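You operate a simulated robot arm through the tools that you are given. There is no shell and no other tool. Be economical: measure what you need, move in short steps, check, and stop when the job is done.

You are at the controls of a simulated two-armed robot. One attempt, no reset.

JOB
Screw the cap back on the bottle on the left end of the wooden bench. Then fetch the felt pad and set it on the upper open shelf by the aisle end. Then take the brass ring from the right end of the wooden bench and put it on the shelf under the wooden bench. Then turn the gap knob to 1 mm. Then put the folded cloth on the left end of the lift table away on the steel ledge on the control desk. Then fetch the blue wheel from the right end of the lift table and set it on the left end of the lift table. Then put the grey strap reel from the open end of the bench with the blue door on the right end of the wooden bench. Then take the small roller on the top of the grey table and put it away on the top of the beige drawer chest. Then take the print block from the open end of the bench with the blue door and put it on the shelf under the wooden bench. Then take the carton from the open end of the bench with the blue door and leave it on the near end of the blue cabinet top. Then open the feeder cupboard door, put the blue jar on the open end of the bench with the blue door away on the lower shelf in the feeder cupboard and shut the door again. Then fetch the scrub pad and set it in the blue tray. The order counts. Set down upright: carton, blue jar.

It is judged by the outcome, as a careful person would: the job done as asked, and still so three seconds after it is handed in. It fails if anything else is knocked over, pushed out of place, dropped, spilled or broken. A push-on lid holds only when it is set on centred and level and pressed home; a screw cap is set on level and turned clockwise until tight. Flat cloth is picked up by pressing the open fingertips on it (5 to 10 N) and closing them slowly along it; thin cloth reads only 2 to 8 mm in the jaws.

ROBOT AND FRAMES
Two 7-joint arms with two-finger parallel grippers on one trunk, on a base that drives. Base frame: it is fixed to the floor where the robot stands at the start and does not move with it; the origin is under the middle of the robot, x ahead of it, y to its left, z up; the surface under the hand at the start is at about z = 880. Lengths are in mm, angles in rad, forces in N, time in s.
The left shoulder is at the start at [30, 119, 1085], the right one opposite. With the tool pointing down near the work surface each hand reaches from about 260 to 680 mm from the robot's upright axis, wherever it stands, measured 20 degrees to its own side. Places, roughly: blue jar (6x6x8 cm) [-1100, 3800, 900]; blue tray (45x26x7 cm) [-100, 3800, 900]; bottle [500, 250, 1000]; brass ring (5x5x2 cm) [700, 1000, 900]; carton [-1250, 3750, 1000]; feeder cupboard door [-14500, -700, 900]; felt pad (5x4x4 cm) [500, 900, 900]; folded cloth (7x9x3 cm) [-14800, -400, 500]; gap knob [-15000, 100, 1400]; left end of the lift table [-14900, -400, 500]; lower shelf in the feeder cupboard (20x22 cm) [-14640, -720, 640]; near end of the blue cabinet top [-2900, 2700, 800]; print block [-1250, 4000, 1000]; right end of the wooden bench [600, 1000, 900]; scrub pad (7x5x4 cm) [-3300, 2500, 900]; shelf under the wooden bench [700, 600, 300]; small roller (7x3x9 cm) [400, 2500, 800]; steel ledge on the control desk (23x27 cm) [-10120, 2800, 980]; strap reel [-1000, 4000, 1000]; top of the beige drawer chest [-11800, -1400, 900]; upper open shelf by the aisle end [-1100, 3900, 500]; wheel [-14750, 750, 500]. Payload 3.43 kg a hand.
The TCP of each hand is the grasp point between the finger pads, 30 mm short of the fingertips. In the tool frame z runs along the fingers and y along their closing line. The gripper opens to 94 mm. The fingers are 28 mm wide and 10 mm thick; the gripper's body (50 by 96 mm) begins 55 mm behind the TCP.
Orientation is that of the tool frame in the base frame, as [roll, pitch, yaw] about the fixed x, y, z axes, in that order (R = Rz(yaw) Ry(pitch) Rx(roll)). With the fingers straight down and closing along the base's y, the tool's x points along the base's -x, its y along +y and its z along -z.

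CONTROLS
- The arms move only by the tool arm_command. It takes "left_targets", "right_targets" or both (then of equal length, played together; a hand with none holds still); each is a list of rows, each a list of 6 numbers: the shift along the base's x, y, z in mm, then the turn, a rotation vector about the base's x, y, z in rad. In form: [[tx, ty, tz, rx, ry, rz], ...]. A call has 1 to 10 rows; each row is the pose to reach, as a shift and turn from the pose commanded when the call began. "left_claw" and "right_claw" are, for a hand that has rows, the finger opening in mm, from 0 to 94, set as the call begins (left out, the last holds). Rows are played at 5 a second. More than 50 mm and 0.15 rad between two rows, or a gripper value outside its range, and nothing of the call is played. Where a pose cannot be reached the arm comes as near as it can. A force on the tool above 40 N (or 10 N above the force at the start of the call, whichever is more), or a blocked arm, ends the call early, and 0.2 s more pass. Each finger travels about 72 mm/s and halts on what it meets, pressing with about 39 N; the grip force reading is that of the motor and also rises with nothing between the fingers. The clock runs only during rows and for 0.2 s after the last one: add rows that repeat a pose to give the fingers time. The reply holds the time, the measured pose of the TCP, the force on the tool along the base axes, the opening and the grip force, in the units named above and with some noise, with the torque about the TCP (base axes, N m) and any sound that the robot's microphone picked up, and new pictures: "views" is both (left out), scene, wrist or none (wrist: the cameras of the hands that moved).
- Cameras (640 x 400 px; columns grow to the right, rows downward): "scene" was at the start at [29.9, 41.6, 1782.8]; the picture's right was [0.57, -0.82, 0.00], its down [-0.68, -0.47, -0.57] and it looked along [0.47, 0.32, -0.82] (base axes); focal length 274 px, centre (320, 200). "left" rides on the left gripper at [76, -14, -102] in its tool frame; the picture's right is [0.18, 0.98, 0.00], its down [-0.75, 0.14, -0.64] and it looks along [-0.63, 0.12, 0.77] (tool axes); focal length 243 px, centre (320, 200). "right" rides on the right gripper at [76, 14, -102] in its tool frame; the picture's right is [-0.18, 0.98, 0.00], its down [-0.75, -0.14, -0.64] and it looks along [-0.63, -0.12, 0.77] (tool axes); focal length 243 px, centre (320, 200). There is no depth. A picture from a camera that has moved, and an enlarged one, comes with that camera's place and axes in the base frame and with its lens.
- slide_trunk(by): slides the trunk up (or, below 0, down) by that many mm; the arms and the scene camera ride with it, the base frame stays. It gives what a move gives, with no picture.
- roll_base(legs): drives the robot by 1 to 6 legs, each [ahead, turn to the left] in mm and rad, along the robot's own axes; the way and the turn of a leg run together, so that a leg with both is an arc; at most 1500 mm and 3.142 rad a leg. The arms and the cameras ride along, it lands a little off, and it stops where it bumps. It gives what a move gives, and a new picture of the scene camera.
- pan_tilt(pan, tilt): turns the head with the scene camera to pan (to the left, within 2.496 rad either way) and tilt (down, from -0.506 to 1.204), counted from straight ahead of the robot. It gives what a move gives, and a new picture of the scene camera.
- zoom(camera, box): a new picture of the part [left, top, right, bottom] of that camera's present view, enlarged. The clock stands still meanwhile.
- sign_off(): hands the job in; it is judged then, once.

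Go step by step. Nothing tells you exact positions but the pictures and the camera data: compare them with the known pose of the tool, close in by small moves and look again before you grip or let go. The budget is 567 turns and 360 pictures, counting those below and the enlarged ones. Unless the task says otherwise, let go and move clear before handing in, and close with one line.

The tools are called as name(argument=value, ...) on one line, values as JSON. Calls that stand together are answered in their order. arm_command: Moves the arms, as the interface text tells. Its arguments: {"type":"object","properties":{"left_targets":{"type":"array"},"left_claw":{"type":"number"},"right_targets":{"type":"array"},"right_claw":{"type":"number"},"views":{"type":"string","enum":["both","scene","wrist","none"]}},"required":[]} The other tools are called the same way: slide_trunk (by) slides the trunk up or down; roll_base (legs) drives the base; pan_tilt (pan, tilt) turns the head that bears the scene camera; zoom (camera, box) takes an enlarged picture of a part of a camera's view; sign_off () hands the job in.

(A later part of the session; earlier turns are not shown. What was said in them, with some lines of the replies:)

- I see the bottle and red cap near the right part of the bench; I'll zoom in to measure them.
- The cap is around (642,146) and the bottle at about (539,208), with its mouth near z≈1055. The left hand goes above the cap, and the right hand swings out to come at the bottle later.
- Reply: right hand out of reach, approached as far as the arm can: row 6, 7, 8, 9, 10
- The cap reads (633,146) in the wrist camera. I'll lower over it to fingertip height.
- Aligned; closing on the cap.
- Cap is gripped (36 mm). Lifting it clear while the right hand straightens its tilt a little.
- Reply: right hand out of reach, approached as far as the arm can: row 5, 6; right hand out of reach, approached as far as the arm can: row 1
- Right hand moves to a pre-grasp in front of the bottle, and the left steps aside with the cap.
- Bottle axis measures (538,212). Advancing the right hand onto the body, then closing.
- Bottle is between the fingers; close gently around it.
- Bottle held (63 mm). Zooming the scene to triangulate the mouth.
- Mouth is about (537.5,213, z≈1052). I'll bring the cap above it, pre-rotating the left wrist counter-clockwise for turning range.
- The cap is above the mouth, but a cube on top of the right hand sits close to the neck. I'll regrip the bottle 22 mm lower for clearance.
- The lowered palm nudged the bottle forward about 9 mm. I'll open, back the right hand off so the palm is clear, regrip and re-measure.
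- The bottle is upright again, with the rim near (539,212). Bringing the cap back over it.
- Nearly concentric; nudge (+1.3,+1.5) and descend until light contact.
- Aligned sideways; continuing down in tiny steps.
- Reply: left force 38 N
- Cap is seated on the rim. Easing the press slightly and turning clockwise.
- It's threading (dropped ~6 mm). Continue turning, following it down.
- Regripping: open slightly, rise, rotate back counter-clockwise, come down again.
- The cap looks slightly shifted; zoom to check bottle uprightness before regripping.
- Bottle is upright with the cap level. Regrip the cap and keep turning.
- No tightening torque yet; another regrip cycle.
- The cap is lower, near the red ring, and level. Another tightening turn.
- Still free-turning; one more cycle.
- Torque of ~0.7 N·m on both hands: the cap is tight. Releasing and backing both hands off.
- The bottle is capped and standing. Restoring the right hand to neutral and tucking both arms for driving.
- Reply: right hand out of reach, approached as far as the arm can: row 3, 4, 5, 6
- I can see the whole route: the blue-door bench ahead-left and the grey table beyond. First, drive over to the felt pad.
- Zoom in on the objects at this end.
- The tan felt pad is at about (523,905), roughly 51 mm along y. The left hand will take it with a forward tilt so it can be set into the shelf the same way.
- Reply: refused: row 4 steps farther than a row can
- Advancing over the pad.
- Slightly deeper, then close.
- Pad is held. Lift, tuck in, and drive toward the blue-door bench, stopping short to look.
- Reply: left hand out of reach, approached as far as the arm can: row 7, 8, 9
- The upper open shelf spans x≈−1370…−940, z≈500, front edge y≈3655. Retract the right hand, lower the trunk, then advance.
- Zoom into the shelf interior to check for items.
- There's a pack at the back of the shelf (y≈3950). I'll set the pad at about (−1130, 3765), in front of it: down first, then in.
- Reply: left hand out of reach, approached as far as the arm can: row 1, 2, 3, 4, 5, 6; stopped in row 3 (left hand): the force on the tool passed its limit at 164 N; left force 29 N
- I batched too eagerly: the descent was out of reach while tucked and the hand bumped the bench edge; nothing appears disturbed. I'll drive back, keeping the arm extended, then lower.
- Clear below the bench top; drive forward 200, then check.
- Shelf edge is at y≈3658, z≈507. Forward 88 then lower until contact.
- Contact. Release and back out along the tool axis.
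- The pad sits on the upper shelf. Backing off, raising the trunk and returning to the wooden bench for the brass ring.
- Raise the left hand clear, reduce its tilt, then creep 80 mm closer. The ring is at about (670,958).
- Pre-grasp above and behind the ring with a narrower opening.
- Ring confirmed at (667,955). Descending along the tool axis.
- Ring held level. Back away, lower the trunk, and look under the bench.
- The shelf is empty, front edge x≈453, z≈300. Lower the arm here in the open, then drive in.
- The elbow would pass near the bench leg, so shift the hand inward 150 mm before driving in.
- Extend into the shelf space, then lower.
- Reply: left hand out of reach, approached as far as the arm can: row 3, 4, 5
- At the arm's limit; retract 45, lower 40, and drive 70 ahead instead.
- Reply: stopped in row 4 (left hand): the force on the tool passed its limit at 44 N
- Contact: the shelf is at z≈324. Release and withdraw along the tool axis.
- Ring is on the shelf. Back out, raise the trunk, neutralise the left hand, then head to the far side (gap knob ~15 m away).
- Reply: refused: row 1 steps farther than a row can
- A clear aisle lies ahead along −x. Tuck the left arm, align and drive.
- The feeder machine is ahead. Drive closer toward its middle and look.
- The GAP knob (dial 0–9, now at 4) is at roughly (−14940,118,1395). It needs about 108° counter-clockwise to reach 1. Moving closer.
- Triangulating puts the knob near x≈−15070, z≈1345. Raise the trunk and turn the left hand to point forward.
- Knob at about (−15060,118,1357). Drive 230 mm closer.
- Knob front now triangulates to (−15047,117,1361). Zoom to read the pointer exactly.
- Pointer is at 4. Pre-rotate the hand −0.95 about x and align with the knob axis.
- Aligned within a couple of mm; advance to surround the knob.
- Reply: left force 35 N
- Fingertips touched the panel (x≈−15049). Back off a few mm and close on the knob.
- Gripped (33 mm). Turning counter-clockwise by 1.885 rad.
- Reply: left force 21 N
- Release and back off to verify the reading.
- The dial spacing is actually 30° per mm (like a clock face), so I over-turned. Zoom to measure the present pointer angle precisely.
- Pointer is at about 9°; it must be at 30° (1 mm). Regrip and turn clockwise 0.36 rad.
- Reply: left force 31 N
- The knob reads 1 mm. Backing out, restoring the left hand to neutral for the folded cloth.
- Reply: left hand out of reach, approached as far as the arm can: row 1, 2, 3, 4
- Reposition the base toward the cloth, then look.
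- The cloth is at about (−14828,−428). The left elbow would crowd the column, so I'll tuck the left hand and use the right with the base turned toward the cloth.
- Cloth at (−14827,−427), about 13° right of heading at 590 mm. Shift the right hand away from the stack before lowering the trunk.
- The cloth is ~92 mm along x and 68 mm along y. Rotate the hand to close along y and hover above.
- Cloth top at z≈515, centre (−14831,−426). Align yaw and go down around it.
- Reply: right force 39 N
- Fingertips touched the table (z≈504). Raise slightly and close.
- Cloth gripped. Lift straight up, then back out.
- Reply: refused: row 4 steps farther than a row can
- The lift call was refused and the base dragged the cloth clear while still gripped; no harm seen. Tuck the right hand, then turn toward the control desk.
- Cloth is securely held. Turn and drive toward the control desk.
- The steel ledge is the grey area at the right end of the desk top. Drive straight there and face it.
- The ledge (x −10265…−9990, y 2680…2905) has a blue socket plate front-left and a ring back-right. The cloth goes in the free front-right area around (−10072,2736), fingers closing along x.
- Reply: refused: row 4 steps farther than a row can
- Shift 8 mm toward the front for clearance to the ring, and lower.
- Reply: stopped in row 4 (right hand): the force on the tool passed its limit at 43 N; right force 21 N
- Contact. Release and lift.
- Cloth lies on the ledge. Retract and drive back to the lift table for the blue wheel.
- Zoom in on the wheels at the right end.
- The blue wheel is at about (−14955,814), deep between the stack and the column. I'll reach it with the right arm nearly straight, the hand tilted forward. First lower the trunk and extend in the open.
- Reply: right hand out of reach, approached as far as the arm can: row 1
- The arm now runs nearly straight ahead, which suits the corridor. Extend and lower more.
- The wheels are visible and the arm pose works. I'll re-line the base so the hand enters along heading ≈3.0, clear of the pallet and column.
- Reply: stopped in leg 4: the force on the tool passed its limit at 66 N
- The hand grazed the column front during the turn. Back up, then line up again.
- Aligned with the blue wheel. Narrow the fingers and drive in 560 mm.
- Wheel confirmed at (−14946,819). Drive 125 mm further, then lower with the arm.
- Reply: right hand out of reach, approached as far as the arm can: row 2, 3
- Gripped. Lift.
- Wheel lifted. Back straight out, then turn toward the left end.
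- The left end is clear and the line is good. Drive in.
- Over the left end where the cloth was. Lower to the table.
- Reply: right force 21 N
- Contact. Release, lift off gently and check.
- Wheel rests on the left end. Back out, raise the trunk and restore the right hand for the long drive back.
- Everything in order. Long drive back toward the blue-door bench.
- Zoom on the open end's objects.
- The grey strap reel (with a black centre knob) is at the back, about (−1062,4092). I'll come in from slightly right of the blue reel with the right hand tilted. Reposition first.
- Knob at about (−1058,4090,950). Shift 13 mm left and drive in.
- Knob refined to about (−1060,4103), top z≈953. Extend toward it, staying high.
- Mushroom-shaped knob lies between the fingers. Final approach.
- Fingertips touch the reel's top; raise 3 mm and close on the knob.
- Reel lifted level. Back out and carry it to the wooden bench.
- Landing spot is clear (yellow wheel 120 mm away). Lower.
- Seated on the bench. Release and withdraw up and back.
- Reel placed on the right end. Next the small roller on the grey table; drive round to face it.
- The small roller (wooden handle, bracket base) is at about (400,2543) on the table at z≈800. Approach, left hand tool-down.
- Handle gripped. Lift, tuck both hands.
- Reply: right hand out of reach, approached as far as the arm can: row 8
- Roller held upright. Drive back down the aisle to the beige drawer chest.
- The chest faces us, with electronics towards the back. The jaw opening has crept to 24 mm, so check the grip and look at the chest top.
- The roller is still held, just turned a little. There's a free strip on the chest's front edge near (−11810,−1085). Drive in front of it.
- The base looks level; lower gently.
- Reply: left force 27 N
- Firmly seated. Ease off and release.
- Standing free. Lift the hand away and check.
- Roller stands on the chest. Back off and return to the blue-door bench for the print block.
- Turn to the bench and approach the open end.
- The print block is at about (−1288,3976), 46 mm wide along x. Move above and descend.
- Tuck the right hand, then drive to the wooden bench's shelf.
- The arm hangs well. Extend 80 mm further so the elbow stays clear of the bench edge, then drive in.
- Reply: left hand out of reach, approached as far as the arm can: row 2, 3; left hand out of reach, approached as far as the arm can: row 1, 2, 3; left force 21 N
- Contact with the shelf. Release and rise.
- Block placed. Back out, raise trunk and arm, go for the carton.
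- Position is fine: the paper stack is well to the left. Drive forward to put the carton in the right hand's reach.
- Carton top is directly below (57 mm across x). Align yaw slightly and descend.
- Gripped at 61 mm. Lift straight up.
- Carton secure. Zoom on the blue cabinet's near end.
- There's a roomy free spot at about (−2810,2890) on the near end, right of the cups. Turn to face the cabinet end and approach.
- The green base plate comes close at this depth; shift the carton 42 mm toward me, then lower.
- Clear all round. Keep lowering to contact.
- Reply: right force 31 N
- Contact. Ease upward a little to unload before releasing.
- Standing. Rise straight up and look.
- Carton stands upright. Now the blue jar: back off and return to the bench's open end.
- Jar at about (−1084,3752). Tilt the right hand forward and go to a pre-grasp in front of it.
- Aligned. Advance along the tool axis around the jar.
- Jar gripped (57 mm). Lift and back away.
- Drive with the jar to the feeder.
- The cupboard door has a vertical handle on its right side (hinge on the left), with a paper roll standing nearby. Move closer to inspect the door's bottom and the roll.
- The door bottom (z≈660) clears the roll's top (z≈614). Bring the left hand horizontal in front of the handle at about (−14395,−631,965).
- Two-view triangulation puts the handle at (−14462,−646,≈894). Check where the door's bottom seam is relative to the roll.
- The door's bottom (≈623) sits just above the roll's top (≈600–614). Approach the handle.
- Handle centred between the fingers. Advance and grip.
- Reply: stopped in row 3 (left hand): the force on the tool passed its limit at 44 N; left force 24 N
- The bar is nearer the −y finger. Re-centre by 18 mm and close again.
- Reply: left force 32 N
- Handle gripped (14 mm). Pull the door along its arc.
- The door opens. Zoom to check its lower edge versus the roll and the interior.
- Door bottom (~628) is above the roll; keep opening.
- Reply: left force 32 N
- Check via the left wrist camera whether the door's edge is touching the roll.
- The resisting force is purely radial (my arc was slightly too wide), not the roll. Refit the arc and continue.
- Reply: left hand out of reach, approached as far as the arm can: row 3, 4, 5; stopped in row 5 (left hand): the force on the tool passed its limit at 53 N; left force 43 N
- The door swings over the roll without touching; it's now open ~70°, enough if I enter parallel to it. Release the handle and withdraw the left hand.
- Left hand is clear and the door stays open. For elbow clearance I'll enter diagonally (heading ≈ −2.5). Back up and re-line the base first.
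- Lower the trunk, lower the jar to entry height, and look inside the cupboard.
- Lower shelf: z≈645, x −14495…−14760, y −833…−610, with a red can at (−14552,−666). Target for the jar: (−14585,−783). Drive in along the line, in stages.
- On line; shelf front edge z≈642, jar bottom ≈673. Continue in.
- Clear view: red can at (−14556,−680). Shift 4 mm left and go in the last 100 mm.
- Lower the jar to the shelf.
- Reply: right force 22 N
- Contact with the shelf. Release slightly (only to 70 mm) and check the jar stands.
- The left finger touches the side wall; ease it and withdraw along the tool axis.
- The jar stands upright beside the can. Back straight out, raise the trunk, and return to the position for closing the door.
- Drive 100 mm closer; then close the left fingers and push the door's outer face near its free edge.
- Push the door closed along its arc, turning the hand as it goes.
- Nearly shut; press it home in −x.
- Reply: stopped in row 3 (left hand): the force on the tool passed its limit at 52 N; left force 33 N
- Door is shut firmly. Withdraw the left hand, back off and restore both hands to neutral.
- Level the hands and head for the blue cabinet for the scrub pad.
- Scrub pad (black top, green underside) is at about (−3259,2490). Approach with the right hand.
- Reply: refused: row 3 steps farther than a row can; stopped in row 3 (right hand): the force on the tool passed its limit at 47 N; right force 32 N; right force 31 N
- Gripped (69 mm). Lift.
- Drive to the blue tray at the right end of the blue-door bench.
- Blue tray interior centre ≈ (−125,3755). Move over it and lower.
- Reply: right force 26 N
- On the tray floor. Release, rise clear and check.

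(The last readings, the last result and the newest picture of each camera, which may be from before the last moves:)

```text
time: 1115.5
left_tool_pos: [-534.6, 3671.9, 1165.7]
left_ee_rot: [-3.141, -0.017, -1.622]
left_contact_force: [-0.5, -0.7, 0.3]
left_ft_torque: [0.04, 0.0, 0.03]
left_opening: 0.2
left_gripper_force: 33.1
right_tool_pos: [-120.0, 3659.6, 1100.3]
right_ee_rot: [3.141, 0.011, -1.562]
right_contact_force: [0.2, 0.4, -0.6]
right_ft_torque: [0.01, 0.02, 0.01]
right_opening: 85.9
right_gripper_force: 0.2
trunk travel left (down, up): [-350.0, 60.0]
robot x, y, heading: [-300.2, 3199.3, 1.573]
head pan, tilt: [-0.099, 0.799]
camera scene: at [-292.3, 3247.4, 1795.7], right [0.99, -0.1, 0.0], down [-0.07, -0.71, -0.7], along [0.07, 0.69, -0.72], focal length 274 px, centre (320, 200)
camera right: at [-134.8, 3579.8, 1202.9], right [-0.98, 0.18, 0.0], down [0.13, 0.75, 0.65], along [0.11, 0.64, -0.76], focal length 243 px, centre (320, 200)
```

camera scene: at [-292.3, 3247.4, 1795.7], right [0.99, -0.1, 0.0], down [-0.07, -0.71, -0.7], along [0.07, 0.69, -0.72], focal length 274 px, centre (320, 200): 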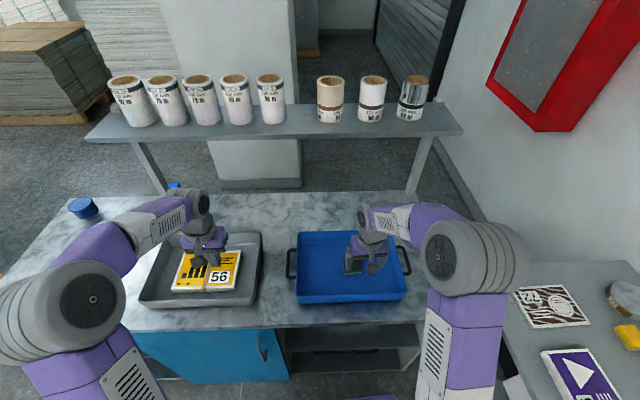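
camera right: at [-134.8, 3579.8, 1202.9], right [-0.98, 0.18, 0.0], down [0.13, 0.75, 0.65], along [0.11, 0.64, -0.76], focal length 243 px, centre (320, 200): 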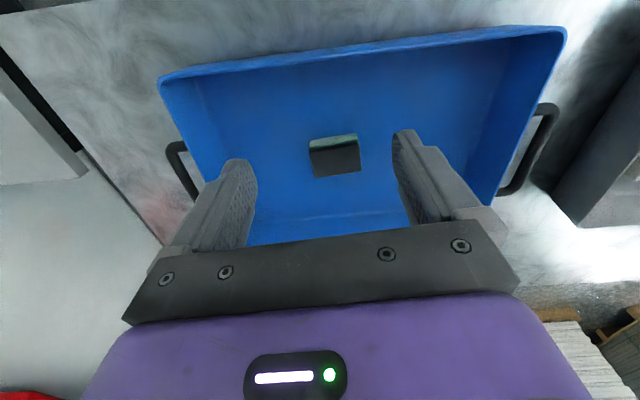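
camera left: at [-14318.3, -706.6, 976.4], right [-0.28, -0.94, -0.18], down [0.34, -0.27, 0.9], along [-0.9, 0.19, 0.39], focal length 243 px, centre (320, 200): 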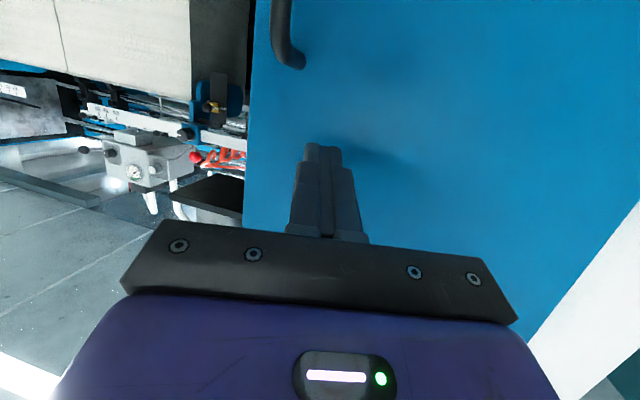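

The scrub pad lies in the blue tray. Back clear and hand in.

roll_base(legs=[[-350, 0]])

sign_off()

```text
time: 1117.8
left_tool_pos: [-533.6, 3321.9, 1166.3]
left_ee_rot: [-3.141, -0.017, -1.624]
left_contact_force: [-0.2, -0.4, -0.3]
left_ft_torque: [-0.01, 0.03, 0.02]
left_opening: 0.0
left_gripper_force: 32.5
right_tool_pos: [-120.5, 3308.9, 1100.9]
right_ee_rot: [3.141, 0.012, -1.564]
right_contact_force: [-1.0, 0.5, -0.2]
right_ft_torque: [0.01, -0.03, 0.0]
right_opening: 85.6
right_gripper_force: 0.0
trunk travel left (down, up): [-350.0, 60.0]
robot x, y, heading: [-303.6, 2847.8, 1.571]
head pan, tilt: [-0.099, 0.799]
camera scene: at [-292.8, 2898.6, 1795.6], right [0.99, -0.1, 0.0], down [-0.07, -0.71, -0.7], along [0.07, 0.69, -0.72], focal length 274 px, centre (320, 200)
```

scene: 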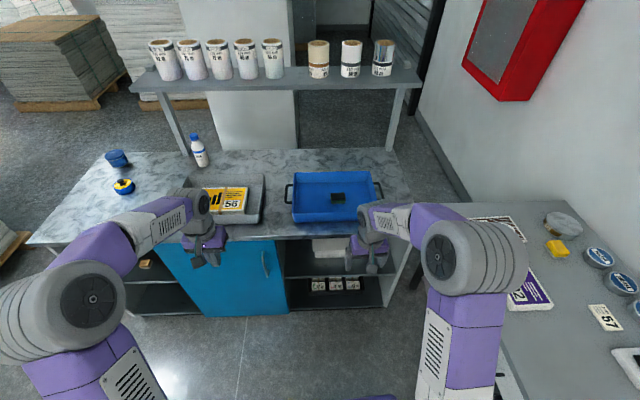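

```text
The job is handed in.
```

All twelve steps were done in the order given, with the carton and blue jar left standing upright and the cupboard door shut; along the way a hand struck the front of the blue-door bench once (about 164 N) and grazed the feeder column once (about 66 N), and I saw nothing moved or damaged by either.
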